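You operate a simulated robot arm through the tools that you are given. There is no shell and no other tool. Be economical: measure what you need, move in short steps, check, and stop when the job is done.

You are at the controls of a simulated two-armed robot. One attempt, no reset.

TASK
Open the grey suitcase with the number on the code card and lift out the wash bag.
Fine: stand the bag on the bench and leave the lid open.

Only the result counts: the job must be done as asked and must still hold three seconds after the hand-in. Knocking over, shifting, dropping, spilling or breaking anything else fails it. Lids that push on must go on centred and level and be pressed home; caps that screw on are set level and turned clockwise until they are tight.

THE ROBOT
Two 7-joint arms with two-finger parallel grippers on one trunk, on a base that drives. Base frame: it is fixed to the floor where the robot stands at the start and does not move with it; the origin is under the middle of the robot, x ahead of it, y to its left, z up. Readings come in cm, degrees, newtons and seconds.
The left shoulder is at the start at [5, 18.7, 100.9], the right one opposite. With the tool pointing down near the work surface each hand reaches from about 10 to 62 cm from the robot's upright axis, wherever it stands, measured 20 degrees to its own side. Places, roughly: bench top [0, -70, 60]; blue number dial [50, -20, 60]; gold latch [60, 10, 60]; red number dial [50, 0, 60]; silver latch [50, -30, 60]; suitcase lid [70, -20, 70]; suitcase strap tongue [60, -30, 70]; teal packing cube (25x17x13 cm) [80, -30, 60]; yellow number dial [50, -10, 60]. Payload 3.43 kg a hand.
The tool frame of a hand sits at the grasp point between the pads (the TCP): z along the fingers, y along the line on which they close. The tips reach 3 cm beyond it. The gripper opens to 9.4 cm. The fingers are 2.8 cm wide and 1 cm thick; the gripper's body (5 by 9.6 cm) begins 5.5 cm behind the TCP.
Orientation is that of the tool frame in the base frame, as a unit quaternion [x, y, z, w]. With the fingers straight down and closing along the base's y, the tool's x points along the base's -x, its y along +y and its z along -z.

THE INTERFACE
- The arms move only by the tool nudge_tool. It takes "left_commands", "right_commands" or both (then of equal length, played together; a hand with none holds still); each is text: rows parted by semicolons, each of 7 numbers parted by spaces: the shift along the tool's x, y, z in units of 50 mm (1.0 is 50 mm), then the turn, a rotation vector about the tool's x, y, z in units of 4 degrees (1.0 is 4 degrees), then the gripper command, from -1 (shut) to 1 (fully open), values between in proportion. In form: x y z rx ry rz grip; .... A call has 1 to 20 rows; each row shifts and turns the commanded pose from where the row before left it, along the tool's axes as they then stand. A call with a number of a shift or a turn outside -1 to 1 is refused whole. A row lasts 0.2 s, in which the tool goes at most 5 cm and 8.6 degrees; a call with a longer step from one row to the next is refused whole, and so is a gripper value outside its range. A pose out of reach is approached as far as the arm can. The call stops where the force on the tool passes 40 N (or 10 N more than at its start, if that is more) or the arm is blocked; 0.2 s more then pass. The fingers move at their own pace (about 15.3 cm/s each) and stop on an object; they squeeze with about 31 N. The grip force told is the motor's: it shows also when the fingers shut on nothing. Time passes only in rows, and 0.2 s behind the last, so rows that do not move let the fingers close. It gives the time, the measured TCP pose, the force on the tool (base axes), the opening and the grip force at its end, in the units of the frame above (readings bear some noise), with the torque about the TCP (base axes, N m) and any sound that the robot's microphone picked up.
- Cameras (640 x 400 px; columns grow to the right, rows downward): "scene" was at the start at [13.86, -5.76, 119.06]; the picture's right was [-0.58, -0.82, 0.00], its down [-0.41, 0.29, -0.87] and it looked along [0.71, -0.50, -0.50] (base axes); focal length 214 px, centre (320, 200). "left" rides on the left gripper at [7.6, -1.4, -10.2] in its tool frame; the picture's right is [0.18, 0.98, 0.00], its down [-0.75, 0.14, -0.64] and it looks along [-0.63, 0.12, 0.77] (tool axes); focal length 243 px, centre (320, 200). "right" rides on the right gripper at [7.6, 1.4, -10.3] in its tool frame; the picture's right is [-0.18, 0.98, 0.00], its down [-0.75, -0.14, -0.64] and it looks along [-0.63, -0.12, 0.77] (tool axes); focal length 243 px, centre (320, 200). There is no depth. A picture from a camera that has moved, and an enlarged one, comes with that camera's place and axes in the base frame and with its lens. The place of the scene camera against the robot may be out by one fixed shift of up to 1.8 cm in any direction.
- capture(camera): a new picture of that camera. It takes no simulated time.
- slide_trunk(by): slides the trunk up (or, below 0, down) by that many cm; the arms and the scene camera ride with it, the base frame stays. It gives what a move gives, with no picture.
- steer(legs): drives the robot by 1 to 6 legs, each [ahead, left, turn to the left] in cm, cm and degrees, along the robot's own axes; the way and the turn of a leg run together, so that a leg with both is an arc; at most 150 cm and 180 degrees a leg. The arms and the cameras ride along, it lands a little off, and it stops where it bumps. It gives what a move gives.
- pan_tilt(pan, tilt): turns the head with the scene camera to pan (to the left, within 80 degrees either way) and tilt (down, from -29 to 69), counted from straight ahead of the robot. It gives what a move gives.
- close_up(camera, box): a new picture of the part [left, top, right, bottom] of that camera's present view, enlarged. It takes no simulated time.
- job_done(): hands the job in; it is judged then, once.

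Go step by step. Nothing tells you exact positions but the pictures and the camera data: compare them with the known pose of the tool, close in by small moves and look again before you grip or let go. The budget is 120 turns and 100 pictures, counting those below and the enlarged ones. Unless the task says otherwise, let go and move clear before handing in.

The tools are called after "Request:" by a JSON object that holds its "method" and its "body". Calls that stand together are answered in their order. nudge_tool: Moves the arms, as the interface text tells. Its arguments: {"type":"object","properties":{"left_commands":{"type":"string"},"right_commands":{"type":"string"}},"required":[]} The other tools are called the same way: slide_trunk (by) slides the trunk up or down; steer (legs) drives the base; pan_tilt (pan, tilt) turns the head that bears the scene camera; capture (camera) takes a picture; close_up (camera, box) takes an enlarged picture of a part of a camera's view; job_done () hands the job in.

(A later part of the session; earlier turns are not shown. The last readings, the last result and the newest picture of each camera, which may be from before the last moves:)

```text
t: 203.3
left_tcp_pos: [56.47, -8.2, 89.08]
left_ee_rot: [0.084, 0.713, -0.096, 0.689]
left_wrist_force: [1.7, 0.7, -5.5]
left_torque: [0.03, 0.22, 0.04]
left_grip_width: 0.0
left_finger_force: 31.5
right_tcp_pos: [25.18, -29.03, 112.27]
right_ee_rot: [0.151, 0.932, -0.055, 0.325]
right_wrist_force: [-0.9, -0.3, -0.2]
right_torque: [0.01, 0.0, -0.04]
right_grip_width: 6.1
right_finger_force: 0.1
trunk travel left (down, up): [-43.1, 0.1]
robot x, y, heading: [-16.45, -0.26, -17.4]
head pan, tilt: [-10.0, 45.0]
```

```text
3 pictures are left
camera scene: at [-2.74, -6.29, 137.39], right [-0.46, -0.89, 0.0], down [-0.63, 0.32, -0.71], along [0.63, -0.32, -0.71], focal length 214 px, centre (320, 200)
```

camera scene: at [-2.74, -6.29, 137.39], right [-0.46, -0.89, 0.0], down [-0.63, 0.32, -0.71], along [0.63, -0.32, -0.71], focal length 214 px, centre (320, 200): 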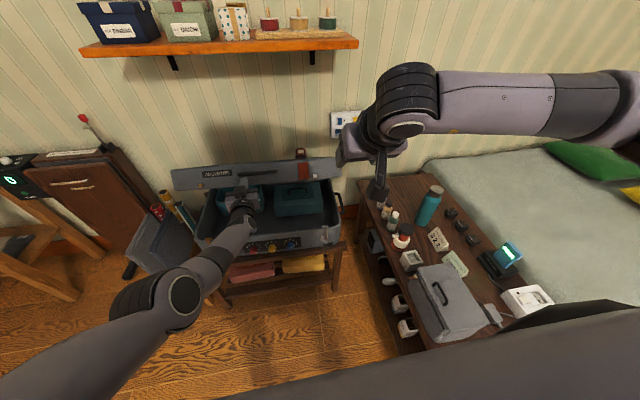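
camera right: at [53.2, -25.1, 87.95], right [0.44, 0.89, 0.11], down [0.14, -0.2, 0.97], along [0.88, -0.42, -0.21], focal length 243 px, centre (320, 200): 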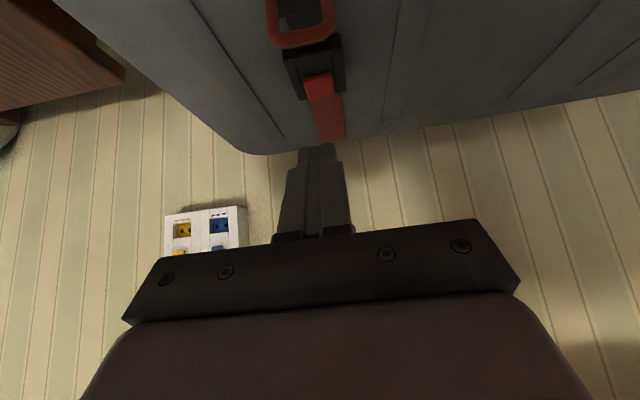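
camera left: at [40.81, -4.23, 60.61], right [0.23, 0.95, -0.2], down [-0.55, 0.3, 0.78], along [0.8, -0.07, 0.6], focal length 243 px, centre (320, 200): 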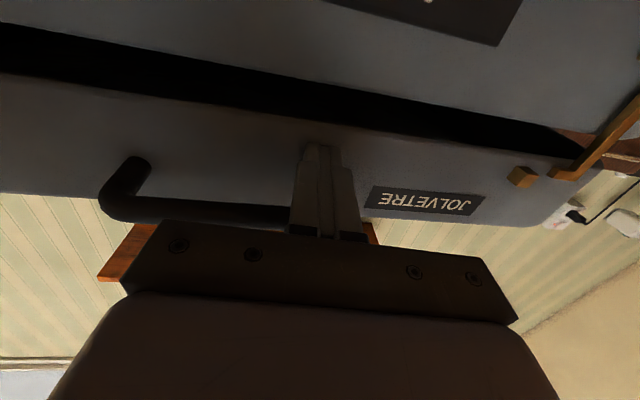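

The lid is up about 35° and I can see the packing cube plus another bag inside. I'll follow the arc further by raising the left arm and driving forward.

Request:
{"method": "nudge_tool", "body": {"left_commands": "-0.35 0 0.05 0 0 0 -1;-0.35 0 0.05 0 0 0 -1;-0.35 0 0.05 0 0 0 -1;0 0 0 0 0 0 -1"}}

Request:
{"method": "steer", "body": {"legs": [[4, 0, 0]]}}

Request:
{"method": "nudge_tool", "body": {"left_commands": "-0.35 0 0.05 0 0 0 -1;-0.35 0 0.05 0 0 0 -1;-0.35 0 0.05 0 0 0 -1;0 0 0 0 0 0 -1"}}

Request:
{"method": "steer", "body": {"legs": [[4, 0, 0]]}}

```text
t: 204.3
left_tcp_pos: [58.13, -6.38, 94.1]
left_ee_rot: [0.086, 0.713, -0.08, 0.691]
left_wrist_force: [-9.7, -3.3, 1.2]
left_torque: [-0.08, 0.03, -0.25]
left_grip_width: 0.0
left_finger_force: 30.6
right_tcp_pos: [24.99, -29.02, 112.27]
right_ee_rot: [0.15, 0.932, -0.055, 0.326]
right_wrist_force: [-0.6, -0.7, 0.4]
right_torque: [0.0, -0.02, -0.01]
right_grip_width: 6.09
right_finger_force: 0.0
trunk travel left (down, up): [-43.1, 0.1]
robot x, y, heading: [-15.99, -0.21, -17.3]
head pan, tilt: [-10.0, 45.0]
```

```text
t: 205.2
left_tcp_pos: [60.02, -6.73, 95.28]
left_ee_rot: [0.084, 0.703, -0.077, 0.702]
left_wrist_force: [-11.1, -2.5, 5.5]
left_torque: [-0.13, -0.04, -0.25]
left_grip_width: 0.02
left_finger_force: 31.7
right_tcp_pos: [26.38, -29.57, 112.39]
right_ee_rot: [0.151, 0.931, -0.055, 0.328]
right_wrist_force: [-0.2, -0.2, 0.1]
right_torque: [0.03, 0.0, -0.02]
right_grip_width: 6.11
right_finger_force: 0.1
trunk travel left (down, up): [-43.1, 0.1]
robot x, y, heading: [-14.55, -0.58, -17.5]
head pan, tilt: [-10.0, 45.0]
stopped in leg 1: the force on the tool passed its limit (the readings are from after the stop); the commanded pose is now the measured one
```

```text
t: 206.4
left_tcp_pos: [62.39, -2.49, 99.82]
left_ee_rot: [0.084, 0.704, -0.041, 0.704]
left_wrist_force: [-0.9, 0.4, 0.4]
left_torque: [-0.01, 0.02, 0.05]
left_grip_width: 0.0
left_finger_force: 31.5
right_tcp_pos: [26.56, -29.54, 112.28]
right_ee_rot: [0.152, 0.931, -0.056, 0.326]
right_wrist_force: [1.5, -0.2, 0.3]
right_torque: [-0.01, -0.02, 0.0]
right_grip_width: 6.1
right_finger_force: 0.0
trunk travel left (down, up): [-43.1, 0.1]
robot x, y, heading: [-14.31, -0.97, -17.3]
head pan, tilt: [-10.0, 45.0]
stopped in row 4 (left hand): the arm was blocked; the commanded pose is now the measured one
```

```text
t: 207.2
left_tcp_pos: [66.33, -3.62, 99.69]
left_ee_rot: [0.083, 0.704, -0.04, 0.704]
left_wrist_force: [-0.4, 0.2, -0.4]
left_torque: [0.03, -0.04, 0.01]
left_grip_width: 0.0
left_finger_force: 30.8
right_tcp_pos: [30.37, -30.75, 112.35]
right_ee_rot: [0.151, 0.932, -0.055, 0.326]
right_wrist_force: [0.3, -0.2, 0.1]
right_torque: [0.0, 0.03, 0.03]
right_grip_width: 6.12
right_finger_force: 0.1
trunk travel left (down, up): [-43.1, 0.1]
robot x, y, heading: [-10.93, -2.17, -17.2]
head pan, tilt: [-10.0, 45.0]
```

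The force on the finger has vanished, so I need to see where the lid is.

Request:
{"method": "capture", "body": {"camera": "scene"}}

```text
2 pictures are left
camera scene: at [2.64, -7.99, 137.37], right [-0.46, -0.89, 0.0], down [-0.63, 0.32, -0.71], along [0.63, -0.32, -0.71], focal length 214 px, centre (320, 200)
```

scene: 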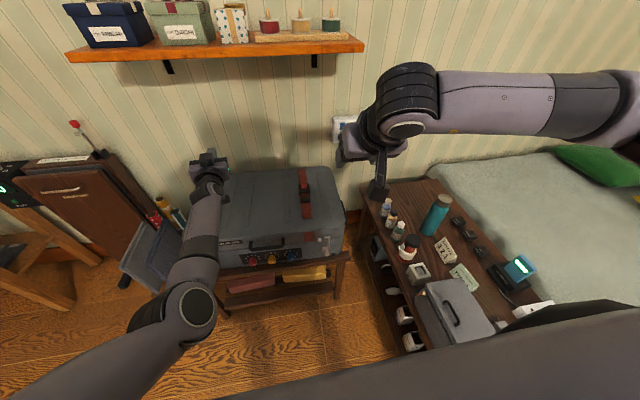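

The lid fell shut when the arm slipped off. The left hand is now 10 cm higher relative to the trunk, so a trunk-only lift should carry the lid to about 75°, past its balance point. I'll redo it without arm moves: back off, lower, go under the handle.

Request:
{"method": "nudge_tool", "body": {"right_commands": "-0.49 0 -0.63 0 0 0 -1;-0.49 0 -0.63 0 0 0 -1;-0.49 0 -0.63 0 0 0 -1;0 0 0 0 0 0 -1"}}

Request:
{"method": "steer", "body": {"legs": [[-24, 0, 0], [0, -6.8, 0]]}}

Request:
{"method": "slide_trunk", "body": {"by": -37.8}}

```text
t: 208.2
left_tcp_pos: [66.4, -3.67, 99.74]
left_ee_rot: [0.084, 0.704, -0.041, 0.704]
left_wrist_force: [-0.5, 0.1, 0.0]
left_torque: [0.01, -0.01, -0.01]
left_grip_width: 0.0
left_finger_force: 30.4
right_tcp_pos: [30.28, -30.84, 124.35]
right_ee_rot: [0.15, 0.932, -0.055, 0.326]
right_wrist_force: [0.3, 0.3, -0.1]
right_torque: [-0.01, -0.03, -0.01]
right_grip_width: 0.01
right_finger_force: 31.1
trunk travel left (down, up): [-43.1, 0.1]
robot x, y, heading: [-11.04, -1.92, -17.3]
head pan, tilt: [-10.0, 45.0]
```

```text
t: 210.6
left_tcp_pos: [41.36, -2.96, 99.69]
left_ee_rot: [0.083, 0.704, -0.041, 0.704]
left_wrist_force: [-0.9, 0.7, 0.0]
left_torque: [-0.05, 0.01, 0.03]
left_grip_width: 0.0
left_finger_force: 31.0
right_tcp_pos: [5.3, -29.98, 124.35]
right_ee_rot: [0.15, 0.931, -0.055, 0.327]
right_wrist_force: [-0.8, -1.0, 0.3]
right_torque: [0.0, 0.02, -0.01]
right_grip_width: 0.0
right_finger_force: 31.0
trunk travel left (down, up): [-43.1, 0.1]
robot x, y, heading: [-35.96, -0.98, -17.1]
head pan, tilt: [-10.0, 45.0]
```

```text
t: 214.3
left_tcp_pos: [41.3, -2.92, 61.86]
left_ee_rot: [0.083, 0.704, -0.04, 0.704]
left_wrist_force: [-0.1, 0.1, -0.4]
left_torque: [0.04, 0.0, 0.05]
left_grip_width: 0.02
left_finger_force: 31.0
right_tcp_pos: [5.45, -30.07, 86.5]
right_ee_rot: [0.151, 0.931, -0.056, 0.327]
right_wrist_force: [0.5, 0.3, 0.4]
right_torque: [0.0, 0.01, 0.02]
right_grip_width: 0.0
right_finger_force: 31.2
trunk travel left (down, up): [-5.3, 37.9]
robot x, y, heading: [-35.77, -1.25, -17.5]
head pan, tilt: [-10.0, 45.0]
```

Request:
{"method": "steer", "body": {"legs": [[10.2, 0, 0]]}}

Request:
{"method": "slide_trunk", "body": {"by": 8}}

Request:
{"method": "slide_trunk", "body": {"by": 5}}

Request:
{"method": "steer", "body": {"legs": [[1.0, 0, 0]]}}

Request:
{"method": "slide_trunk", "body": {"by": 5}}

Request:
{"method": "steer", "body": {"legs": [[1.6, 0, 0]]}}

Request:
{"method": "slide_trunk", "body": {"by": 4}}

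Request:
{"method": "steer", "body": {"legs": [[2, 0, 0]]}}

```text
t: 215.4
left_tcp_pos: [51.19, -5.88, 62.0]
left_ee_rot: [0.082, 0.704, -0.04, 0.704]
left_wrist_force: [-0.4, 0.1, 0.0]
left_torque: [-0.05, -0.02, -0.02]
left_grip_width: 0.01
left_finger_force: 30.7
right_tcp_pos: [15.13, -32.95, 86.6]
right_ee_rot: [0.149, 0.932, -0.055, 0.326]
right_wrist_force: [0.0, -0.9, -1.0]
right_torque: [0.01, -0.01, -0.03]
right_grip_width: 0.0
right_finger_force: 31.0
trunk travel left (down, up): [-5.3, 37.9]
robot x, y, heading: [-25.86, -4.07, -17.2]
head pan, tilt: [-10.0, 45.0]
```

```text
t: 216.6
left_tcp_pos: [51.14, -5.9, 69.65]
left_ee_rot: [0.084, 0.705, -0.041, 0.703]
left_wrist_force: [1.9, -1.7, -5.6]
left_torque: [0.02, 0.19, -0.07]
left_grip_width: 0.03
left_finger_force: 31.0
right_tcp_pos: [15.23, -32.99, 94.58]
right_ee_rot: [0.15, 0.932, -0.056, 0.326]
right_wrist_force: [0.5, 0.0, 0.2]
right_torque: [0.03, -0.04, 0.04]
right_grip_width: 0.01
right_finger_force: 31.0
trunk travel left (down, up): [-13.3, 29.9]
robot x, y, heading: [-26.17, -4.01, -17.3]
head pan, tilt: [-10.0, 45.0]
```

```text
t: 217.5
left_tcp_pos: [51.13, -5.98, 74.98]
left_ee_rot: [0.083, 0.705, -0.041, 0.704]
left_wrist_force: [-3.9, -10.0, -5.8]
left_torque: [0.09, 0.09, -0.29]
left_grip_width: 0.0
left_finger_force: 30.7
right_tcp_pos: [15.21, -33.02, 99.45]
right_ee_rot: [0.149, 0.932, -0.055, 0.325]
right_wrist_force: [0.5, -0.9, -0.1]
right_torque: [-0.03, 0.01, -0.03]
right_grip_width: 0.0
right_finger_force: 31.4
trunk travel left (down, up): [-18.3, 24.9]
robot x, y, heading: [-26.27, -4.34, -17.4]
head pan, tilt: [-10.0, 45.0]
```

```text
t: 218.3
left_tcp_pos: [52.12, -6.05, 74.79]
left_ee_rot: [0.081, 0.704, -0.04, 0.704]
left_wrist_force: [3.7, 2.9, -7.5]
left_torque: [-0.06, 0.25, 0.09]
left_grip_width: 0.0
left_finger_force: 30.9
right_tcp_pos: [16.19, -33.28, 99.37]
right_ee_rot: [0.149, 0.932, -0.055, 0.326]
right_wrist_force: [-0.5, 0.4, 0.4]
right_torque: [0.01, 0.04, 0.01]
right_grip_width: 0.02
right_finger_force: 31.0
trunk travel left (down, up): [-18.3, 24.9]
robot x, y, heading: [-24.95, -4.51, -17.0]
head pan, tilt: [-10.0, 45.0]
```

```text
t: 219.2
left_tcp_pos: [52.22, -5.92, 79.86]
left_ee_rot: [0.081, 0.704, -0.039, 0.704]
left_wrist_force: [-0.9, -0.1, -5.0]
left_torque: [0.02, 0.13, 0.03]
left_grip_width: 0.0
left_finger_force: 30.9
right_tcp_pos: [16.15, -33.25, 104.48]
right_ee_rot: [0.149, 0.932, -0.054, 0.326]
right_wrist_force: [1.4, 0.1, 0.4]
right_torque: [0.02, -0.01, -0.01]
right_grip_width: 0.0
right_finger_force: 30.8
trunk travel left (down, up): [-23.3, 19.9]
robot x, y, heading: [-24.98, -4.83, -16.9]
head pan, tilt: [-10.0, 45.0]
```

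```text
t: 220.0
left_tcp_pos: [53.77, -6.33, 79.73]
left_ee_rot: [0.081, 0.705, -0.04, 0.703]
left_wrist_force: [2.9, 0.8, -7.0]
left_torque: [-0.02, 0.24, 0.0]
left_grip_width: 0.02
left_finger_force: 31.7
right_tcp_pos: [17.8, -33.64, 104.37]
right_ee_rot: [0.149, 0.932, -0.055, 0.326]
right_wrist_force: [0.7, -0.6, 0.2]
right_torque: [0.0, 0.0, 0.01]
right_grip_width: 0.03
right_finger_force: 31.3
trunk travel left (down, up): [-23.3, 19.9]
robot x, y, heading: [-23.56, -5.51, -16.9]
head pan, tilt: [-10.0, 45.0]
```

```text
t: 220.8
left_tcp_pos: [53.8, -6.4, 83.79]
left_ee_rot: [0.081, 0.705, -0.041, 0.704]
left_wrist_force: [0.3, 0.2, -4.5]
left_torque: [0.0, 0.22, -0.03]
left_grip_width: 0.01
left_finger_force: 31.0
right_tcp_pos: [17.67, -33.7, 108.39]
right_ee_rot: [0.149, 0.932, -0.055, 0.326]
right_wrist_force: [0.1, 1.0, -0.2]
right_torque: [0.0, -0.05, 0.01]
right_grip_width: 0.0
right_finger_force: 30.9
trunk travel left (down, up): [-27.3, 15.9]
robot x, y, heading: [-23.69, -4.69, -17.1]
head pan, tilt: [-10.0, 45.0]
```

```text
t: 221.6
left_tcp_pos: [55.65, -6.88, 83.66]
left_ee_rot: [0.081, 0.706, -0.041, 0.703]
left_wrist_force: [2.1, 1.4, -7.0]
left_torque: [-0.03, 0.21, 0.0]
left_grip_width: 0.02
left_finger_force: 31.0
right_tcp_pos: [19.68, -34.35, 108.38]
right_ee_rot: [0.148, 0.932, -0.055, 0.326]
right_wrist_force: [0.0, -0.4, 0.9]
right_torque: [0.02, -0.01, 0.0]
right_grip_width: 0.0
right_finger_force: 30.7
trunk travel left (down, up): [-27.3, 15.9]
robot x, y, heading: [-21.89, -5.79, -17.0]
head pan, tilt: [-10.0, 45.0]
```

Lifting well, but the torque says the bar is near the fingertip, so I'll close the gap by driving forward more before going higher.

Request:
{"method": "steer", "body": {"legs": [[1.8, 0, 0]]}}

Request:
{"method": "slide_trunk", "body": {"by": 3}}

Request:
{"method": "steer", "body": {"legs": [[2.4, 0, 0]]}}

Request:
{"method": "slide_trunk", "body": {"by": 3}}

Request:
{"method": "steer", "body": {"legs": [[2.8, 0, 0]]}}

```text
t: 222.5
left_tcp_pos: [56.94, -7.33, 84.87]
left_ee_rot: [0.08, 0.697, -0.039, 0.712]
left_wrist_force: [-20.1, 1.7, 5.4]
left_torque: [-0.05, 0.07, -0.17]
left_grip_width: 0.0
left_finger_force: 31.1
right_tcp_pos: [20.91, -34.61, 108.63]
right_ee_rot: [0.149, 0.931, -0.055, 0.328]
right_wrist_force: [0.3, -0.8, -0.8]
right_torque: [0.03, -0.02, -0.02]
right_grip_width: 0.0
right_finger_force: 31.3
trunk travel left (down, up): [-27.3, 15.9]
robot x, y, heading: [-20.26, -6.11, -17.1]
head pan, tilt: [-10.0, 45.0]
stopped in leg 1: the force on the tool passed its limit (the readings are from after the stop); the commanded pose is now the measured one
```

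```text
t: 223.2
left_tcp_pos: [57.21, -7.38, 87.49]
left_ee_rot: [0.08, 0.699, -0.038, 0.709]
left_wrist_force: [-3.0, -1.9, -4.0]
left_torque: [0.06, 0.05, 0.02]
left_grip_width: 0.03
left_finger_force: 31.5
right_tcp_pos: [21.09, -34.67, 111.53]
right_ee_rot: [0.149, 0.932, -0.055, 0.326]
right_wrist_force: [-0.1, 0.7, -1.1]
right_torque: [-0.01, -0.02, -0.02]
right_grip_width: 0.0
right_finger_force: 31.4
trunk travel left (down, up): [-30.3, 12.9]
robot x, y, heading: [-20.59, -5.91, -17.0]
head pan, tilt: [-10.0, 45.0]
```

```text
t: 224.0
left_tcp_pos: [59.17, -7.86, 88.14]
left_ee_rot: [0.078, 0.695, -0.038, 0.714]
left_wrist_force: [-29.3, 3.1, 16.0]
left_torque: [-0.17, -0.05, -0.32]
left_grip_width: 0.0
left_finger_force: 30.7
right_tcp_pos: [22.87, -35.31, 111.74]
right_ee_rot: [0.148, 0.931, -0.054, 0.328]
right_wrist_force: [-0.3, -0.8, -0.3]
right_torque: [0.01, -0.01, -0.02]
right_grip_width: 0.0
right_finger_force: 30.9
trunk travel left (down, up): [-30.3, 12.9]
robot x, y, heading: [-18.18, -6.65, -16.9]
head pan, tilt: [-10.0, 45.0]
```

```text
t: 224.8
left_tcp_pos: [59.41, -7.99, 90.85]
left_ee_rot: [0.078, 0.697, -0.037, 0.712]
left_wrist_force: [-4.0, 0.2, -2.8]
left_torque: [0.01, 0.01, 0.0]
left_grip_width: 0.01
left_finger_force: 31.4
right_tcp_pos: [23.3, -35.34, 114.5]
right_ee_rot: [0.149, 0.932, -0.055, 0.326]
right_wrist_force: [-0.3, -0.1, 0.0]
right_torque: [0.01, 0.01, -0.01]
right_grip_width: 0.0
right_finger_force: 31.3
trunk travel left (down, up): [-33.3, 9.9]
robot x, y, heading: [-18.0, -7.0, -17.0]
head pan, tilt: [-10.0, 45.0]
```

```text
t: 225.6
left_tcp_pos: [61.79, -8.66, 91.59]
left_ee_rot: [0.076, 0.692, -0.038, 0.717]
left_wrist_force: [-26.2, 7.4, 19.2]
left_torque: [-0.2, -0.22, -0.13]
left_grip_width: 0.02
left_finger_force: 31.3
right_tcp_pos: [25.49, -36.14, 114.77]
right_ee_rot: [0.149, 0.931, -0.055, 0.328]
right_wrist_force: [1.5, 0.0, -0.3]
right_torque: [0.0, 0.01, 0.02]
right_grip_width: 0.01
right_finger_force: 31.5
trunk travel left (down, up): [-33.3, 9.9]
robot x, y, heading: [-15.51, -7.8, -17.1]
head pan, tilt: [-10.0, 45.0]
```

Request:
{"method": "slide_trunk", "body": {"by": 3}}

Request:
{"method": "steer", "body": {"legs": [[2.4, 0.2, 0]]}}

Request:
{"method": "slide_trunk", "body": {"by": 3}}

Request:
{"method": "steer", "body": {"legs": [[2.8, 0.2, 0]]}}

Request:
{"method": "slide_trunk", "body": {"by": 3.8}}

Request:
{"method": "steer", "body": {"legs": [[2.5, 0.2, 0]]}}

```text
t: 226.3
left_tcp_pos: [62.07, -8.76, 94.23]
left_ee_rot: [0.077, 0.694, -0.038, 0.715]
left_wrist_force: [-1.7, 1.9, -2.4]
left_torque: [-0.03, 0.05, 0.06]
left_grip_width: 0.0
left_finger_force: 30.5
right_tcp_pos: [25.95, -36.12, 117.38]
right_ee_rot: [0.147, 0.932, -0.054, 0.326]
right_wrist_force: [0.7, -0.3, 0.9]
right_torque: [0.01, 0.0, -0.02]
right_grip_width: 0.0
right_finger_force: 30.9
trunk travel left (down, up): [-36.3, 6.9]
robot x, y, heading: [-15.3, -7.85, -16.9]
head pan, tilt: [-10.0, 45.0]
```

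```text
t: 227.2
left_tcp_pos: [64.46, -9.3, 94.24]
left_ee_rot: [0.077, 0.693, -0.038, 0.715]
left_wrist_force: [-5.6, 0.2, 1.1]
left_torque: [-0.01, -0.07, 0.03]
left_grip_width: 0.01
left_finger_force: 30.8
right_tcp_pos: [28.16, -36.62, 117.53]
right_ee_rot: [0.148, 0.932, -0.055, 0.327]
right_wrist_force: [0.1, 0.5, 1.0]
right_torque: [-0.01, 0.02, -0.02]
right_grip_width: 0.0
right_finger_force: 31.2
trunk travel left (down, up): [-36.3, 6.9]
robot x, y, heading: [-12.78, -8.06, -16.9]
head pan, tilt: [-10.0, 45.0]
```

```text
t: 227.9
left_tcp_pos: [64.41, -9.16, 97.52]
left_ee_rot: [0.076, 0.692, -0.037, 0.717]
left_wrist_force: [-4.1, 1.2, 2.0]
left_torque: [-0.06, -0.12, 0.01]
left_grip_width: 0.0
left_finger_force: 30.9
right_tcp_pos: [28.15, -36.56, 120.61]
right_ee_rot: [0.148, 0.932, -0.054, 0.327]
right_wrist_force: [0.5, 0.6, 0.4]
right_torque: [0.01, 0.05, 0.02]
right_grip_width: 0.01
right_finger_force: 30.6
trunk travel left (down, up): [-39.3, 3.9]
robot x, y, heading: [-12.96, -8.42, -17.0]
head pan, tilt: [-10.0, 45.0]
```

```text
t: 228.7
left_tcp_pos: [67.14, -9.87, 97.21]
left_ee_rot: [0.076, 0.694, -0.036, 0.715]
left_wrist_force: [-1.2, 0.9, -2.3]
left_torque: [-0.03, 0.08, 0.04]
left_grip_width: 0.0
left_finger_force: 31.3
right_tcp_pos: [31.06, -37.23, 120.49]
right_ee_rot: [0.148, 0.932, -0.055, 0.326]
right_wrist_force: [0.2, 0.1, 0.2]
right_torque: [-0.01, 0.01, -0.03]
right_grip_width: 0.01
right_finger_force: 31.6
trunk travel left (down, up): [-39.3, 3.9]
robot x, y, heading: [-9.77, -8.77, -17.0]
head pan, tilt: [-10.0, 45.0]
```

```text
t: 229.6
left_tcp_pos: [67.11, -9.82, 101.18]
left_ee_rot: [0.075, 0.693, -0.037, 0.716]
left_wrist_force: [-3.4, 0.0, 1.2]
left_torque: [-0.02, 0.0, -0.16]
left_grip_width: 0.01
left_finger_force: 30.8
right_tcp_pos: [30.85, -37.1, 124.27]
right_ee_rot: [0.148, 0.932, -0.055, 0.327]
right_wrist_force: [0.2, 0.2, -0.1]
right_torque: [0.03, 0.02, 0.0]
right_grip_width: 0.01
right_finger_force: 31.4
trunk travel left (down, up): [-43.1, 0.1]
robot x, y, heading: [-10.15, -8.55, -17.3]
head pan, tilt: [-10.0, 45.0]
```

```text
t: 230.4
left_tcp_pos: [69.64, -10.47, 101.12]
left_ee_rot: [0.076, 0.693, -0.037, 0.716]
left_wrist_force: [-3.1, 0.9, 2.8]
left_torque: [-0.05, -0.08, 0.01]
left_grip_width: 0.01
left_finger_force: 30.9
right_tcp_pos: [33.46, -37.83, 124.23]
right_ee_rot: [0.147, 0.932, -0.055, 0.327]
right_wrist_force: [0.8, -0.6, 0.3]
right_torque: [-0.02, -0.02, -0.01]
right_grip_width: 0.0
right_finger_force: 30.9
trunk travel left (down, up): [-43.1, 0.1]
robot x, y, heading: [-7.92, -9.35, -16.7]
head pan, tilt: [-10.0, 45.0]
```

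Forces are dropping toward zero, so the lid is steep. I'll keep pushing forward to take it over.

Request:
{"method": "steer", "body": {"legs": [[4, 0.4, 0]]}}

Request:
{"method": "steer", "body": {"legs": [[4, 0.4, 0]]}}

Request:
{"method": "steer", "body": {"legs": [[4, 0.4, 0]]}}

```text
t: 231.2
left_tcp_pos: [73.52, -11.02, 101.1]
left_ee_rot: [0.076, 0.694, -0.037, 0.715]
left_wrist_force: [1.3, 5.5, -2.4]
left_torque: [-0.02, 0.06, 0.18]
left_grip_width: 0.01
left_finger_force: 31.1
right_tcp_pos: [37.32, -38.56, 124.34]
right_ee_rot: [0.148, 0.932, -0.055, 0.326]
right_wrist_force: [0.1, -0.1, -0.7]
right_torque: [0.02, 0.02, 0.01]
right_grip_width: 0.0
right_finger_force: 31.1
trunk travel left (down, up): [-43.1, 0.1]
robot x, y, heading: [-4.28, -10.29, -17.2]
head pan, tilt: [-10.0, 45.0]
```

```text
t: 232.1
left_tcp_pos: [77.27, -12.02, 102.31]
left_ee_rot: [0.075, 0.686, -0.037, 0.723]
left_wrist_force: [-13.8, -5.5, 28.0]
left_torque: [-0.27, -0.7, -0.25]
left_grip_width: 0.0
left_finger_force: 31.1
right_tcp_pos: [40.72, -39.5, 124.49]
right_ee_rot: [0.149, 0.931, -0.054, 0.329]
right_wrist_force: [-0.6, 0.4, -0.9]
right_torque: [0.0, 0.0, 0.0]
right_grip_width: 0.0
right_finger_force: 30.7
trunk travel left (down, up): [-43.1, 0.1]
robot x, y, heading: [0.22, -10.7, -16.7]
head pan, tilt: [-10.0, 45.0]
```

```text
t: 233.0
left_tcp_pos: [81.15, -13.03, 103.53]
left_ee_rot: [0.073, 0.678, -0.035, 0.731]
left_wrist_force: [-12.5, -11.2, 32.0]
left_torque: [-0.38, -0.78, -0.42]
left_grip_width: 0.01
left_finger_force: 31.2
right_tcp_pos: [44.74, -40.26, 124.54]
right_ee_rot: [0.149, 0.931, -0.054, 0.329]
right_wrist_force: [0.2, -0.4, -0.4]
right_torque: [0.0, 0.0, 0.0]
right_grip_width: 0.0
right_finger_force: 30.6
trunk travel left (down, up): [-43.1, 0.1]
robot x, y, heading: [3.72, -11.73, -17.1]
head pan, tilt: [-10.0, 45.0]
```

Request:
{"method": "steer", "body": {"legs": [[3, 0.3, 0]]}}

Request:
{"method": "steer", "body": {"legs": [[3, 0.3, 0]]}}

```text
t: 233.8
left_tcp_pos: [84.45, -13.69, 104.0]
left_ee_rot: [0.072, 0.672, -0.035, 0.736]
left_wrist_force: [-6.8, -8.3, 25.4]
left_torque: [-0.23, -0.65, -0.45]
left_grip_width: 0.0
left_finger_force: 31.0
right_tcp_pos: [47.82, -40.86, 124.47]
right_ee_rot: [0.149, 0.931, -0.055, 0.328]
right_wrist_force: [-0.7, 0.6, -0.8]
right_torque: [0.01, 0.01, 0.0]
right_grip_width: 0.0
right_finger_force: 31.0
trunk travel left (down, up): [-43.1, 0.1]
robot x, y, heading: [6.83, -12.31, -16.8]
head pan, tilt: [-10.0, 45.0]
```

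```text
t: 234.7
left_tcp_pos: [87.48, -14.31, 104.33]
left_ee_rot: [0.072, 0.67, -0.037, 0.738]
left_wrist_force: [-3.0, -4.2, 18.7]
left_torque: [-0.12, -0.56, -0.36]
left_grip_width: 0.0
left_finger_force: 31.3
right_tcp_pos: [50.8, -41.3, 124.46]
right_ee_rot: [0.149, 0.932, -0.054, 0.327]
right_wrist_force: [0.2, -0.1, -0.5]
right_torque: [0.05, 0.0, 0.0]
right_grip_width: 0.02
right_finger_force: 31.1
trunk travel left (down, up): [-43.1, 0.1]
robot x, y, heading: [9.65, -13.21, -17.1]
head pan, tilt: [-10.0, 45.0]
```

Request:
{"method": "steer", "body": {"legs": [[3, 0.4, 0]]}}

Request:
{"method": "capture", "body": {"camera": "scene"}}

```text
t: 235.5
left_tcp_pos: [90.51, -14.92, 104.82]
left_ee_rot: [0.071, 0.668, -0.036, 0.74]
left_wrist_force: [-2.7, -6.6, 17.2]
left_torque: [-0.3, 0.16, -0.01]
left_grip_width: 0.0
left_finger_force: 30.8
right_tcp_pos: [53.89, -41.88, 124.49]
right_ee_rot: [0.148, 0.932, -0.054, 0.328]
right_wrist_force: [0.0, -0.5, -0.3]
right_torque: [0.02, -0.05, -0.01]
right_grip_width: 0.02
right_finger_force: 30.6
trunk travel left (down, up): [-43.1, 0.1]
robot x, y, heading: [12.79, -13.34, -17.2]
head pan, tilt: [-10.0, 45.0]
```

```text
1 pictures are left
camera scene: at [26.04, -19.38, 137.42], right [-0.45, -0.89, 0.0], down [-0.63, 0.32, -0.71], along [0.63, -0.32, -0.71], focal length 214 px, centre (320, 200)
```

scene: 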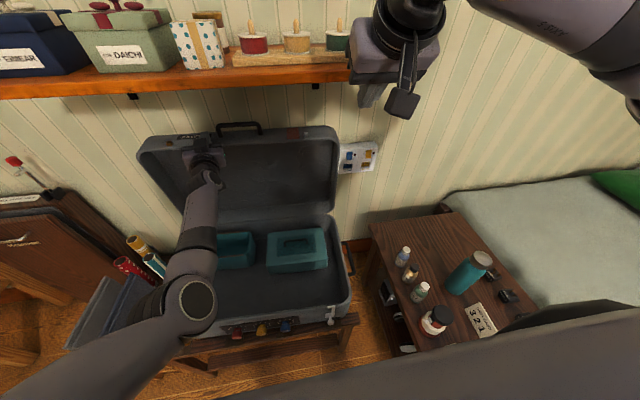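

The lid is standing open past vertical. The right-hand teal item is the 25 cm packing cube, so the left one must be the wash bag. I'll withdraw the left arm and move left so the right hand can reach the bag.

Request:
{"method": "steer", "body": {"legs": [[-12, 0, 0], [0, 31, 0]]}}

Request:
{"method": "close_up", "body": {"camera": "scene", "box": [200, 100, 460, 300]}}

```text
t: 238.4
left_tcp_pos: [88.02, 18.57, 104.45]
left_ee_rot: [0.07, 0.669, -0.036, 0.739]
left_wrist_force: [-0.4, 0.2, -0.1]
left_torque: [-0.01, -0.01, 0.02]
left_grip_width: 0.0
left_finger_force: 31.2
right_tcp_pos: [51.57, -8.56, 124.35]
right_ee_rot: [0.148, 0.932, -0.055, 0.327]
right_wrist_force: [0.4, -0.1, -1.2]
right_torque: [-0.01, 0.02, -0.02]
right_grip_width: 0.01
right_finger_force: 30.9
trunk travel left (down, up): [-43.1, 0.1]
robot x, y, heading: [10.04, 19.95, -16.9]
head pan, tilt: [-10.0, 45.0]
```

```text
2.00 times, centred on (330, 200) of scene
camera zoom: at [23.63, 14.01, 137.39], right [-0.45, -0.89, 0.0], down [-0.63, 0.32, -0.71], along [0.63, -0.32, -0.71], focal length 429 px, centre (300, 200)
```

zoom: 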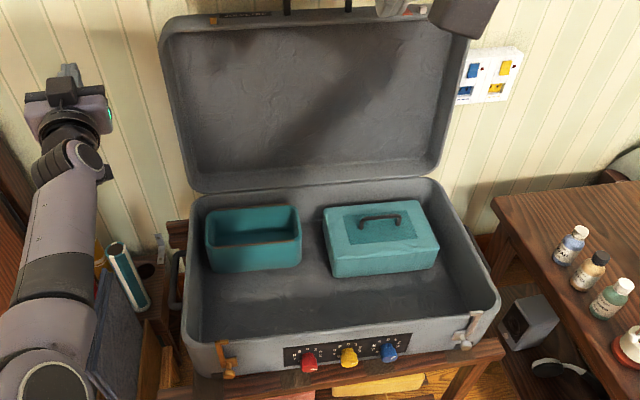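

The lid stays open by itself. The right item with the handle is the packing cube, and the open-top teal bag on the left (about 20×10×9 cm, front wall centre near (81.7,-4.3), rim z≈62) is the wash bag. I'll point the right hand straight down with its fingers closing front-to-back, to pinch the front wall.

Request:
{"method": "nudge_tool", "body": {"right_commands": "0.616 0 0.78 0 0 0 0;0.616 0 0.78 0 0 0 0;0.616 0 0.78 0 0 0 0;0.616 0 0.78 0 0 0 0;0.616 0 0.78 0 0 0 0;0 0 0 0 1 0 0;0 0 0 0 1 0 0;0 0 0 0 1 0 0;0 0 0 0 1 0 0;0 0 0 0 1 0 0;0 0 0 0 1 0 0;0 0 0 0 1 0 0;0 0 0 0 1 0 0;0 0 0 0 1 0 0;0 0 0 0 0.6 0 0;0 0 0 0 0 1 0;0 0 0 0 0 1 0;0 0 0 0 0 1 0;0 0 0 0 0 1 0;0 0 0 0 0 1 0"}}

Request:
{"method": "nudge_tool", "body": {"right_commands": "0 0 0 0 0 1 0;0 0 0 0 0 1 0;0 0 0 0 0 1 0;0 0 0 0 0 1 0;0 0 0 0 0 1 0;0 0 0 0 0 1 0;0 0 0 0 0 1 0;0 0 0 0 0 1 0;0 0 0 0 0 1 0;0 0 0 0 0 1 0;0 0 0 0 0 1 0;0 0 0 0 0 1 0;0 0 0 0 0 1 0;0 0 0 0 0 1 0;0 0 0 0 0 1 0;0 0 0 0 0 1 0;0 0 0 0 0 1 0;0 0 0 0 0 0.5 0"}}

```text
t: 242.7
left_tcp_pos: [87.99, 18.63, 104.65]
left_ee_rot: [0.069, 0.668, -0.034, 0.74]
left_wrist_force: [0.4, 0.3, 0.4]
left_torque: [0.0, -0.03, -0.03]
left_grip_width: 0.0
left_finger_force: 30.9
right_tcp_pos: [51.62, -8.82, 99.49]
right_ee_rot: [0.327, 0.945, -0.003, 0.002]
right_wrist_force: [-0.5, -1.0, -0.6]
right_torque: [0.0, 0.0, 0.04]
right_grip_width: 4.71
right_finger_force: 0.0
trunk travel left (down, up): [-43.1, 0.1]
robot x, y, heading: [9.95, 19.71, -16.9]
head pan, tilt: [-10.0, 45.0]
```

```text
t: 246.4
left_tcp_pos: [88.0, 18.67, 104.57]
left_ee_rot: [0.07, 0.668, -0.035, 0.74]
left_wrist_force: [-0.1, 0.1, -0.2]
left_torque: [-0.01, 0.02, 0.02]
left_grip_width: 0.0
left_finger_force: 31.2
right_tcp_pos: [51.59, -8.67, 99.35]
right_ee_rot: [0.809, 0.587, 0.0, 0.004]
right_wrist_force: [0.9, -0.2, -0.4]
right_torque: [0.01, 0.01, 0.01]
right_grip_width: 4.69
right_finger_force: 0.1
trunk travel left (down, up): [-43.1, 0.1]
robot x, y, heading: [9.72, 19.78, -17.0]
head pan, tilt: [-10.0, 45.0]
```

Request:
{"method": "steer", "body": {"legs": [[0, 4, 0], [16.5, 0, 0]]}}

```text
t: 248.5
left_tcp_pos: [104.45, 17.49, 104.66]
left_ee_rot: [0.072, 0.668, -0.037, 0.74]
left_wrist_force: [0.2, -0.4, -0.4]
left_torque: [0.03, 0.0, -0.01]
left_grip_width: 0.03
left_finger_force: 31.5
right_tcp_pos: [67.99, -9.75, 99.42]
right_ee_rot: [0.81, 0.586, 0.0, 0.004]
right_wrist_force: [-0.5, -0.7, 0.4]
right_torque: [-0.01, -0.03, -0.01]
right_grip_width: 4.68
right_finger_force: 0.1
trunk travel left (down, up): [-43.1, 0.1]
robot x, y, heading: [26.53, 19.24, -17.1]
head pan, tilt: [-10.0, 45.0]
stopped in leg 2: the robot was blocked; the commanded pose is now the measured one
```

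Request:
{"method": "steer", "body": {"legs": [[-1, 0, 0]]}}

Request:
{"method": "nudge_tool", "body": {"right_commands": "0.385 0.62 0 0 0 0 0.28;0.385 0.62 0 0 0 0 0.28;0.385 0.62 0 0 0 0 0.28;0.385 0.62 0 0 0 0 0.28;0 0 0.9 0 0 0 0.28;0 0 0.9 0 0 0 0.28;0 0 0.9 0 0 0 0.28;0 0 0.9 0 0 0 0.28;0 0 0.9 0 0 0 0.28;0 0 0.9 0 0 0 0.28;0 0 0.7 0 0 0 0.28;0 0 0 0 0 0 0.28"}}

```text
t: 249.2
left_tcp_pos: [103.6, 17.97, 104.57]
left_ee_rot: [0.07, 0.668, -0.035, 0.74]
left_wrist_force: [-0.2, -0.2, 0.2]
left_torque: [0.01, 0.01, 0.03]
left_grip_width: 0.0
left_finger_force: 31.0
right_tcp_pos: [66.95, -9.4, 99.53]
right_ee_rot: [0.811, 0.585, -0.001, 0.004]
right_wrist_force: [-0.7, 0.9, -1.2]
right_torque: [0.02, -0.02, 0.0]
right_grip_width: 4.69
right_finger_force: 0.1
trunk travel left (down, up): [-43.1, 0.1]
robot x, y, heading: [25.79, 19.63, -17.3]
head pan, tilt: [-10.0, 45.0]
```

```text
t: 251.8
left_tcp_pos: [103.47, 17.81, 104.54]
left_ee_rot: [0.072, 0.668, -0.037, 0.74]
left_wrist_force: [0.0, -0.6, -0.9]
left_torque: [-0.01, 0.02, 0.03]
left_grip_width: 0.0
left_finger_force: 31.3
right_tcp_pos: [74.34, -6.51, 73.95]
right_ee_rot: [0.811, 0.585, -0.001, 0.004]
right_wrist_force: [0.0, 0.2, 0.2]
right_torque: [0.0, 0.0, 0.03]
right_grip_width: 6.04
right_finger_force: 0.1
right hand out of reach, approached as far as the arm can: row 6, 7, 8, 9, 10, 11
trunk travel left (down, up): [-43.1, 0.1]
robot x, y, heading: [25.87, 19.28, -17.1]
head pan, tilt: [-10.0, 45.0]
```

The arm is out of reach this low with the trunk up. I'll raise and align the hand over the wall, then use the trunk to come down.

Request:
{"method": "nudge_tool", "body": {"right_commands": "0 0 -0.6 0 0 0 0.28;0 0 -0.6 0 0 0 0.28;0.18 0.43 -0.4 0 0 0 0.28;0.18 0.43 0 0 0 0 0.28;0.18 0.43 0 0 0 0 0.28;0 0 0 0 0 0 0.28"}}

Request:
{"method": "slide_trunk", "body": {"by": -14}}

```text
t: 253.2
left_tcp_pos: [103.57, 17.95, 104.62]
left_ee_rot: [0.072, 0.668, -0.037, 0.739]
left_wrist_force: [0.0, 0.5, 0.2]
left_torque: [0.01, 0.02, 0.01]
left_grip_width: 0.0
left_finger_force: 31.7
right_tcp_pos: [77.9, -6.02, 81.89]
right_ee_rot: [0.81, 0.586, 0.0, 0.003]
right_wrist_force: [-0.9, 0.4, 0.5]
right_torque: [0.0, 0.02, -0.01]
right_grip_width: 6.01
right_finger_force: 0.2
right hand out of reach, approached as far as the arm can: row 4, 5
trunk travel left (down, up): [-43.1, 0.1]
robot x, y, heading: [25.79, 19.16, -17.2]
head pan, tilt: [-10.0, 45.0]
```

```text
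t: 254.9
left_tcp_pos: [103.46, 17.81, 90.65]
left_ee_rot: [0.071, 0.668, -0.036, 0.74]
left_wrist_force: [0.6, -0.4, -0.2]
left_torque: [0.04, 0.01, 0.03]
left_grip_width: 0.04
left_finger_force: 30.9
right_tcp_pos: [78.03, -6.03, 67.99]
right_ee_rot: [0.811, 0.586, 0.0, 0.004]
right_wrist_force: [0.2, 1.1, 0.1]
right_torque: [0.03, 0.03, 0.04]
right_grip_width: 6.0
right_finger_force: 0.0
trunk travel left (down, up): [-29.1, 14.1]
robot x, y, heading: [25.62, 19.5, -17.3]
head pan, tilt: [-10.0, 45.0]
```

Request:
{"method": "nudge_tool", "body": {"right_commands": "0 0 -0.6 0 0 0 0.28;0.1 0.2 -0.4 0 0 0 0.28;0.1 0.4 0 0 0 0 0.28;0 0 0 0 0 0 0.28"}}

Request:
{"method": "slide_trunk", "body": {"by": -10}}

```text
t: 255.9
left_tcp_pos: [103.65, 17.8, 90.49]
left_ee_rot: [0.071, 0.668, -0.037, 0.739]
left_wrist_force: [-0.1, -0.7, 0.4]
left_torque: [0.01, -0.03, -0.01]
left_grip_width: 0.0
left_finger_force: 30.7
right_tcp_pos: [79.86, -5.87, 73.36]
right_ee_rot: [0.811, 0.586, 0.0, 0.004]
right_wrist_force: [-1.1, -0.6, 0.1]
right_torque: [-0.01, 0.0, -0.02]
right_grip_width: 6.01
right_finger_force: 0.1
right hand out of reach, approached as far as the arm can: row 3
trunk travel left (down, up): [-29.1, 14.1]
robot x, y, heading: [25.93, 19.38, -17.1]
head pan, tilt: [-10.0, 45.0]
```

```text
t: 257.2
left_tcp_pos: [103.65, 17.79, 80.57]
left_ee_rot: [0.07, 0.669, -0.036, 0.739]
left_wrist_force: [0.9, -0.8, -0.3]
left_torque: [0.02, 0.0, 0.01]
left_grip_width: 0.0
left_finger_force: 30.7
right_tcp_pos: [79.86, -5.87, 63.35]
right_ee_rot: [0.811, 0.586, -0.002, 0.003]
right_wrist_force: [0.9, -0.4, -0.1]
right_torque: [-0.02, -0.01, 0.01]
right_grip_width: 5.99
right_finger_force: 0.1
trunk travel left (down, up): [-19.1, 24.1]
robot x, y, heading: [25.45, 19.13, -17.1]
head pan, tilt: [-10.0, 45.0]
```

The wall should be between the fingers. I'll go 2 cm deeper and close.

Request:
{"method": "slide_trunk", "body": {"by": -2.2}}

Request:
{"method": "nudge_tool", "body": {"right_commands": "0 0 0 0 0 0 -1;0 0 0 0 0 0 -1;0 0 0 0 0 0 -1;0 0 0 0 0 0 -1"}}

```text
t: 257.9
left_tcp_pos: [103.57, 17.89, 78.4]
left_ee_rot: [0.071, 0.668, -0.037, 0.739]
left_wrist_force: [0.7, -0.7, 0.0]
left_torque: [-0.02, 0.01, -0.01]
left_grip_width: 0.01
left_finger_force: 31.1
right_tcp_pos: [79.94, -5.81, 61.2]
right_ee_rot: [0.81, 0.586, -0.001, 0.003]
right_wrist_force: [0.5, -0.5, -0.2]
right_torque: [0.03, -0.02, 0.02]
right_grip_width: 6.02
right_finger_force: 0.1
trunk travel left (down, up): [-16.9, 26.3]
robot x, y, heading: [25.75, 19.3, -17.1]
head pan, tilt: [-10.0, 45.0]
```

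```text
t: 258.9
left_tcp_pos: [103.75, 17.78, 78.43]
left_ee_rot: [0.071, 0.669, -0.037, 0.739]
left_wrist_force: [-0.1, -1.4, 0.9]
left_torque: [-0.04, 0.03, -0.01]
left_grip_width: 0.0
left_finger_force: 31.1
right_tcp_pos: [79.87, -5.82, 61.21]
right_ee_rot: [0.81, 0.586, 0.0, 0.003]
right_wrist_force: [-0.5, 1.1, 1.7]
right_torque: [-0.05, 0.05, 0.04]
right_grip_width: 1.23
right_finger_force: 31.1
trunk travel left (down, up): [-16.9, 26.3]
robot x, y, heading: [25.99, 19.61, -17.1]
head pan, tilt: [-10.0, 45.0]
```

I've got the wall (1.2 cm thick). I'll lift the bag with the trunk and the arm, and back away from the case.

Request:
{"method": "slide_trunk", "body": {"by": 26}}

Request:
{"method": "nudge_tool", "body": {"right_commands": "0 0 -0.5 0 0 0 -1;0 0 -0.5 0 0 0 -1;0 0 -0.5 0 0 0 -1;0 0 -0.5 0 0 0 -1;0 0 0 0 0 0 -1"}}

Request:
{"method": "steer", "body": {"legs": [[-25, 0, 0]]}}

```text
t: 261.6
left_tcp_pos: [103.71, 17.77, 104.36]
left_ee_rot: [0.071, 0.669, -0.037, 0.739]
left_wrist_force: [0.8, 0.7, -0.3]
left_torque: [-0.01, -0.02, 0.03]
left_grip_width: 0.0
left_finger_force: 31.1
right_tcp_pos: [80.01, -5.86, 87.12]
right_ee_rot: [0.811, 0.586, -0.001, 0.003]
right_wrist_force: [0.2, 0.1, -3.9]
right_torque: [0.01, 0.18, 0.01]
right_grip_width: 1.2
right_finger_force: 31.0
trunk travel left (down, up): [-42.9, 0.3]
robot x, y, heading: [25.95, 19.52, -17.3]
head pan, tilt: [-10.0, 45.0]
```

```text
t: 262.8
left_tcp_pos: [103.6, 17.79, 104.34]
left_ee_rot: [0.072, 0.669, -0.037, 0.739]
left_wrist_force: [0.1, -0.6, 0.7]
left_torque: [0.01, -0.03, 0.02]
left_grip_width: 0.02
left_finger_force: 30.9
right_tcp_pos: [79.86, -5.8, 97.27]
right_ee_rot: [0.811, 0.586, 0.0, 0.004]
right_wrist_force: [-0.7, 0.2, -4.0]
right_torque: [-0.03, 0.18, 0.0]
right_grip_width: 1.22
right_finger_force: 31.6
trunk travel left (down, up): [-42.9, 0.3]
robot x, y, heading: [25.83, 19.41, -17.2]
head pan, tilt: [-10.0, 45.0]
```

```text
t: 264.6
left_tcp_pos: [79.83, 25.3, 104.39]
left_ee_rot: [0.069, 0.669, -0.035, 0.739]
left_wrist_force: [0.5, 0.1, -0.3]
left_torque: [-0.01, 0.01, -0.01]
left_grip_width: 0.0
left_finger_force: 31.1
right_tcp_pos: [56.34, 1.59, 97.14]
right_ee_rot: [0.81, 0.586, -0.001, 0.003]
right_wrist_force: [0.0, 0.9, -2.8]
right_torque: [-0.02, 0.18, 0.0]
right_grip_width: 1.19
right_finger_force: 31.4
trunk travel left (down, up): [-42.9, 0.3]
robot x, y, heading: [2.23, 26.3, -17.0]
head pan, tilt: [-10.0, 45.0]
```

The bag hangs securely at about 4 N. Now I'll turn toward the empty part of the bench, near (-34,-53), and drive up to it.

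Request:
{"method": "steer", "body": {"legs": [[0, 0, -97], [22, 5.5, 0]]}}

Request:
{"method": "pan_tilt", "body": {"pan": -10, "tilt": 50}}

Request:
{"method": "capture", "body": {"camera": "scene"}}

```text
t: 270.4
left_tcp_pos: [-9.99, -73.2, 104.36]
left_ee_rot: [-0.543, -0.397, 0.571, -0.47]
left_wrist_force: [0.2, 0.5, -0.3]
left_torque: [0.0, -0.01, 0.01]
left_grip_width: 0.0
left_finger_force: 30.9
right_tcp_pos: [-31.2, -47.26, 97.24]
right_ee_rot: [0.979, -0.205, -0.004, 0.002]
right_wrist_force: [-0.9, 0.3, -3.4]
right_torque: [0.21, 0.01, -0.01]
right_grip_width: 1.23
right_finger_force: 31.1
trunk travel left (down, up): [-42.9, 0.3]
robot x, y, heading: [-1.28, 4.01, -112.6]
head pan, tilt: [-10.0, 45.0]
```

```text
t: 271.0
left_tcp_pos: [-9.86, -72.98, 104.29]
left_ee_rot: [-0.542, -0.397, 0.571, -0.471]
left_wrist_force: [0.2, -0.3, 0.0]
left_torque: [0.0, 0.02, 0.01]
left_grip_width: 0.01
left_finger_force: 31.1
right_tcp_pos: [-31.3, -47.27, 97.25]
right_ee_rot: [0.979, -0.206, -0.002, 0.002]
right_wrist_force: [-0.5, 0.0, -3.1]
right_torque: [0.16, 0.04, -0.02]
right_grip_width: 1.2
right_finger_force: 31.3
trunk travel left (down, up): [-42.9, 0.3]
robot x, y, heading: [-0.98, 4.17, -112.2]
head pan, tilt: [-10.0, 50.0]
```

```text
refused: no pictures are left
```

No pictures remain, so I'll go by geometry and force: shift slightly right, pull the hand in, drive forward, and lower the bag mostly with the right arm.

Request:
{"method": "steer", "body": {"legs": [[0, -3, 0]]}}

Request:
{"method": "nudge_tool", "body": {"right_commands": "0 -0.4 0 0 0 0 -1;0 -0.4 0 0 0 0 -1;0 -0.4 0 0 0 0 -1;0 0 0 0 0 0 -1"}}

Request:
{"method": "steer", "body": {"legs": [[5, 0, 0]]}}

Request:
{"method": "slide_trunk", "body": {"by": -8}}

Request:
{"method": "nudge_tool", "body": {"right_commands": "0 0 0.5 0 0 0 -1;0 0 0.5 0 0 0 -1;0 0 0.5 0 0 0 -1;0 0 0.5 0 0 0 -1;0 0 0.5 0 0 0 -1;0 0 0.4 0 0 0 -1;0 0 0.4 0 0 0 -1;0 0 0 0 0 0 -1"}}

```text
t: 271.9
left_tcp_pos: [-12.82, -72.03, 104.48]
left_ee_rot: [-0.543, -0.397, 0.571, -0.47]
left_wrist_force: [-0.6, 0.0, 0.7]
left_torque: [0.01, 0.02, 0.01]
left_grip_width: 0.0
left_finger_force: 30.5
right_tcp_pos: [-34.2, -46.1, 97.16]
right_ee_rot: [0.979, -0.205, -0.003, 0.002]
right_wrist_force: [0.3, -0.1, -3.6]
right_torque: [0.14, 0.03, -0.04]
right_grip_width: 1.22
right_finger_force: 31.0
trunk travel left (down, up): [-42.9, 0.3]
robot x, y, heading: [-3.66, 5.75, -112.4]
head pan, tilt: [-10.0, 50.0]
```

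```text
t: 272.9
left_tcp_pos: [-12.79, -72.0, 104.28]
left_ee_rot: [-0.542, -0.398, 0.571, -0.471]
left_wrist_force: [0.6, -0.2, 0.7]
left_torque: [0.01, -0.02, -0.01]
left_grip_width: 0.0
left_finger_force: 31.2
right_tcp_pos: [-31.63, -40.57, 97.31]
right_ee_rot: [0.979, -0.206, -0.004, 0.002]
right_wrist_force: [1.1, 0.5, -3.6]
right_torque: [0.23, 0.03, 0.0]
right_grip_width: 1.26
right_finger_force: 31.1
trunk travel left (down, up): [-42.9, 0.3]
robot x, y, heading: [-4.31, 5.49, -112.3]
head pan, tilt: [-10.0, 50.0]
```

```text
t: 273.8
left_tcp_pos: [-14.53, -76.57, 104.3]
left_ee_rot: [-0.542, -0.399, 0.57, -0.471]
left_wrist_force: [-0.4, -0.6, 0.1]
left_torque: [-0.02, 0.0, 0.0]
left_grip_width: 0.01
left_finger_force: 31.3
right_tcp_pos: [-33.46, -45.3, 97.34]
right_ee_rot: [0.979, -0.204, -0.004, 0.001]
right_wrist_force: [-0.9, 0.8, -4.2]
right_torque: [0.2, 0.01, -0.03]
right_grip_width: 1.21
right_finger_force: 30.2
trunk travel left (down, up): [-42.9, 0.3]
robot x, y, heading: [-5.63, 0.56, -112.3]
head pan, tilt: [-10.0, 50.0]
```

```text
t: 274.9
left_tcp_pos: [-14.5, -76.46, 96.46]
left_ee_rot: [-0.542, -0.398, 0.571, -0.471]
left_wrist_force: [-0.2, -0.6, 0.2]
left_torque: [0.0, -0.02, -0.02]
left_grip_width: 0.0
left_finger_force: 31.4
right_tcp_pos: [-33.41, -45.17, 89.3]
right_ee_rot: [0.979, -0.205, -0.003, 0.003]
right_wrist_force: [0.2, -0.2, -3.2]
right_torque: [0.15, 0.01, -0.04]
right_grip_width: 1.22
right_finger_force: 31.3
trunk travel left (down, up): [-34.9, 8.3]
robot x, y, heading: [-6.2, 0.88, -112.4]
head pan, tilt: [-10.0, 50.0]
```

```text
t: 276.7
left_tcp_pos: [-14.47, -76.7, 96.25]
left_ee_rot: [-0.542, -0.398, 0.571, -0.472]
left_wrist_force: [-0.2, 0.5, 0.0]
left_torque: [-0.04, 0.01, 0.02]
left_grip_width: 0.0
left_finger_force: 30.8
right_tcp_pos: [-33.71, -45.41, 72.71]
right_ee_rot: [0.979, -0.204, -0.004, 0.002]
right_wrist_force: [0.0, -0.3, -3.0]
right_torque: [0.2, 0.01, -0.01]
right_grip_width: 1.26
right_finger_force: 31.3
trunk travel left (down, up): [-34.9, 8.3]
robot x, y, heading: [-5.67, 0.86, -112.2]
head pan, tilt: [-10.0, 50.0]
```

Still hanging. I'll lower in small steps, watching the weight.

Request:
{"method": "nudge_tool", "body": {"right_commands": "0 0 0.1 0 0 0 -1;0 0 0.1 0 0 0 -1;0 0 0.1 0 0 0 -1;0 0 0.1 0 0 0 -1;0 0 0 0 0 0 -1"}}

Request:
{"method": "nudge_tool", "body": {"right_commands": "0 0 0.1 0 0 0 -1;0 0 0.1 0 0 0 -1;0 0 0.1 0 0 0 -1;0 0 0 0 0 0 -1"}}

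```text
t: 277.9
left_tcp_pos: [-14.52, -76.53, 96.41]
left_ee_rot: [-0.542, -0.398, 0.571, -0.471]
left_wrist_force: [0.3, -1.6, 0.3]
left_torque: [0.02, 0.0, 0.02]
left_grip_width: 0.0
left_finger_force: 30.8
right_tcp_pos: [-33.66, -45.34, 70.87]
right_ee_rot: [0.979, -0.205, -0.004, 0.002]
right_wrist_force: [0.0, 1.0, -3.6]
right_torque: [0.21, 0.01, 0.0]
right_grip_width: 1.21
right_finger_force: 30.9
trunk travel left (down, up): [-34.9, 8.3]
robot x, y, heading: [-5.87, 0.83, -112.2]
head pan, tilt: [-10.0, 50.0]
```

```text
t: 278.9
left_tcp_pos: [-14.47, -76.42, 96.33]
left_ee_rot: [-0.542, -0.398, 0.571, -0.471]
left_wrist_force: [0.1, -0.5, -0.4]
left_torque: [-0.02, 0.0, 0.01]
left_grip_width: 0.0
left_finger_force: 31.3
right_tcp_pos: [-33.58, -45.28, 69.37]
right_ee_rot: [0.979, -0.204, -0.005, 0.001]
right_wrist_force: [0.5, 0.4, -3.3]
right_torque: [0.16, 0.0, -0.02]
right_grip_width: 1.25
right_finger_force: 30.9
trunk travel left (down, up): [-34.9, 8.3]
robot x, y, heading: [-5.69, 1.14, -112.5]
head pan, tilt: [-10.0, 50.0]
```

Request:
{"method": "nudge_tool", "body": {"right_commands": "0 0 0.1 0 0 0 -1;0 0 0.1 0 0 0 -1;0 0 0 0 0 0 -1"}}

Request:
{"method": "nudge_tool", "body": {"right_commands": "0 0 0.08 0 0 0 -1;0 0 0.08 0 0 0 -1;0 0 0 0 0 0 -1"}}

Request:
{"method": "nudge_tool", "body": {"right_commands": "0 0 0.08 0 0 0 -1;0 0 0.08 0 0 0 -1;0 0 0 0 0 0 -1"}}

```text
t: 279.7
left_tcp_pos: [-14.48, -76.5, 96.37]
left_ee_rot: [-0.542, -0.398, 0.571, -0.471]
left_wrist_force: [0.0, 0.2, 0.2]
left_torque: [-0.01, -0.01, 0.02]
left_grip_width: 0.01
left_finger_force: 31.1
right_tcp_pos: [-33.69, -45.38, 68.35]
right_ee_rot: [0.979, -0.205, -0.004, 0.002]
right_wrist_force: [0.3, -0.3, -3.3]
right_torque: [0.18, 0.01, -0.04]
right_grip_width: 1.21
right_finger_force: 31.0
trunk travel left (down, up): [-34.9, 8.3]
robot x, y, heading: [-6.35, 0.91, -112.4]
head pan, tilt: [-10.0, 50.0]
```

```text
t: 280.5
left_tcp_pos: [-14.4, -76.46, 96.41]
left_ee_rot: [-0.541, -0.399, 0.57, -0.472]
left_wrist_force: [-0.1, 0.6, -0.5]
left_torque: [-0.02, -0.02, 0.01]
left_grip_width: 0.01
left_finger_force: 31.3
right_tcp_pos: [-33.62, -45.32, 67.47]
right_ee_rot: [0.979, -0.204, -0.003, 0.002]
right_wrist_force: [0.1, 0.5, -3.7]
right_torque: [0.2, 0.01, 0.01]
right_grip_width: 1.2
right_finger_force: 30.3
trunk travel left (down, up): [-34.9, 8.3]
robot x, y, heading: [-5.62, 1.03, -112.3]
head pan, tilt: [-10.0, 50.0]
```

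```text
t: 281.3
left_tcp_pos: [-14.47, -76.59, 96.3]
left_ee_rot: [-0.542, -0.398, 0.571, -0.471]
left_wrist_force: [-0.1, 1.1, 0.0]
left_torque: [-0.01, -0.02, 0.0]
left_grip_width: 0.0
left_finger_force: 30.7
right_tcp_pos: [-33.47, -45.23, 66.77]
right_ee_rot: [0.979, -0.206, -0.004, 0.002]
right_wrist_force: [-0.2, -0.1, -3.7]
right_torque: [0.18, -0.03, -0.02]
right_grip_width: 1.24
right_finger_force: 31.1
trunk travel left (down, up): [-34.9, 8.3]
robot x, y, heading: [-5.61, 0.61, -112.5]
head pan, tilt: [-10.0, 50.0]
```

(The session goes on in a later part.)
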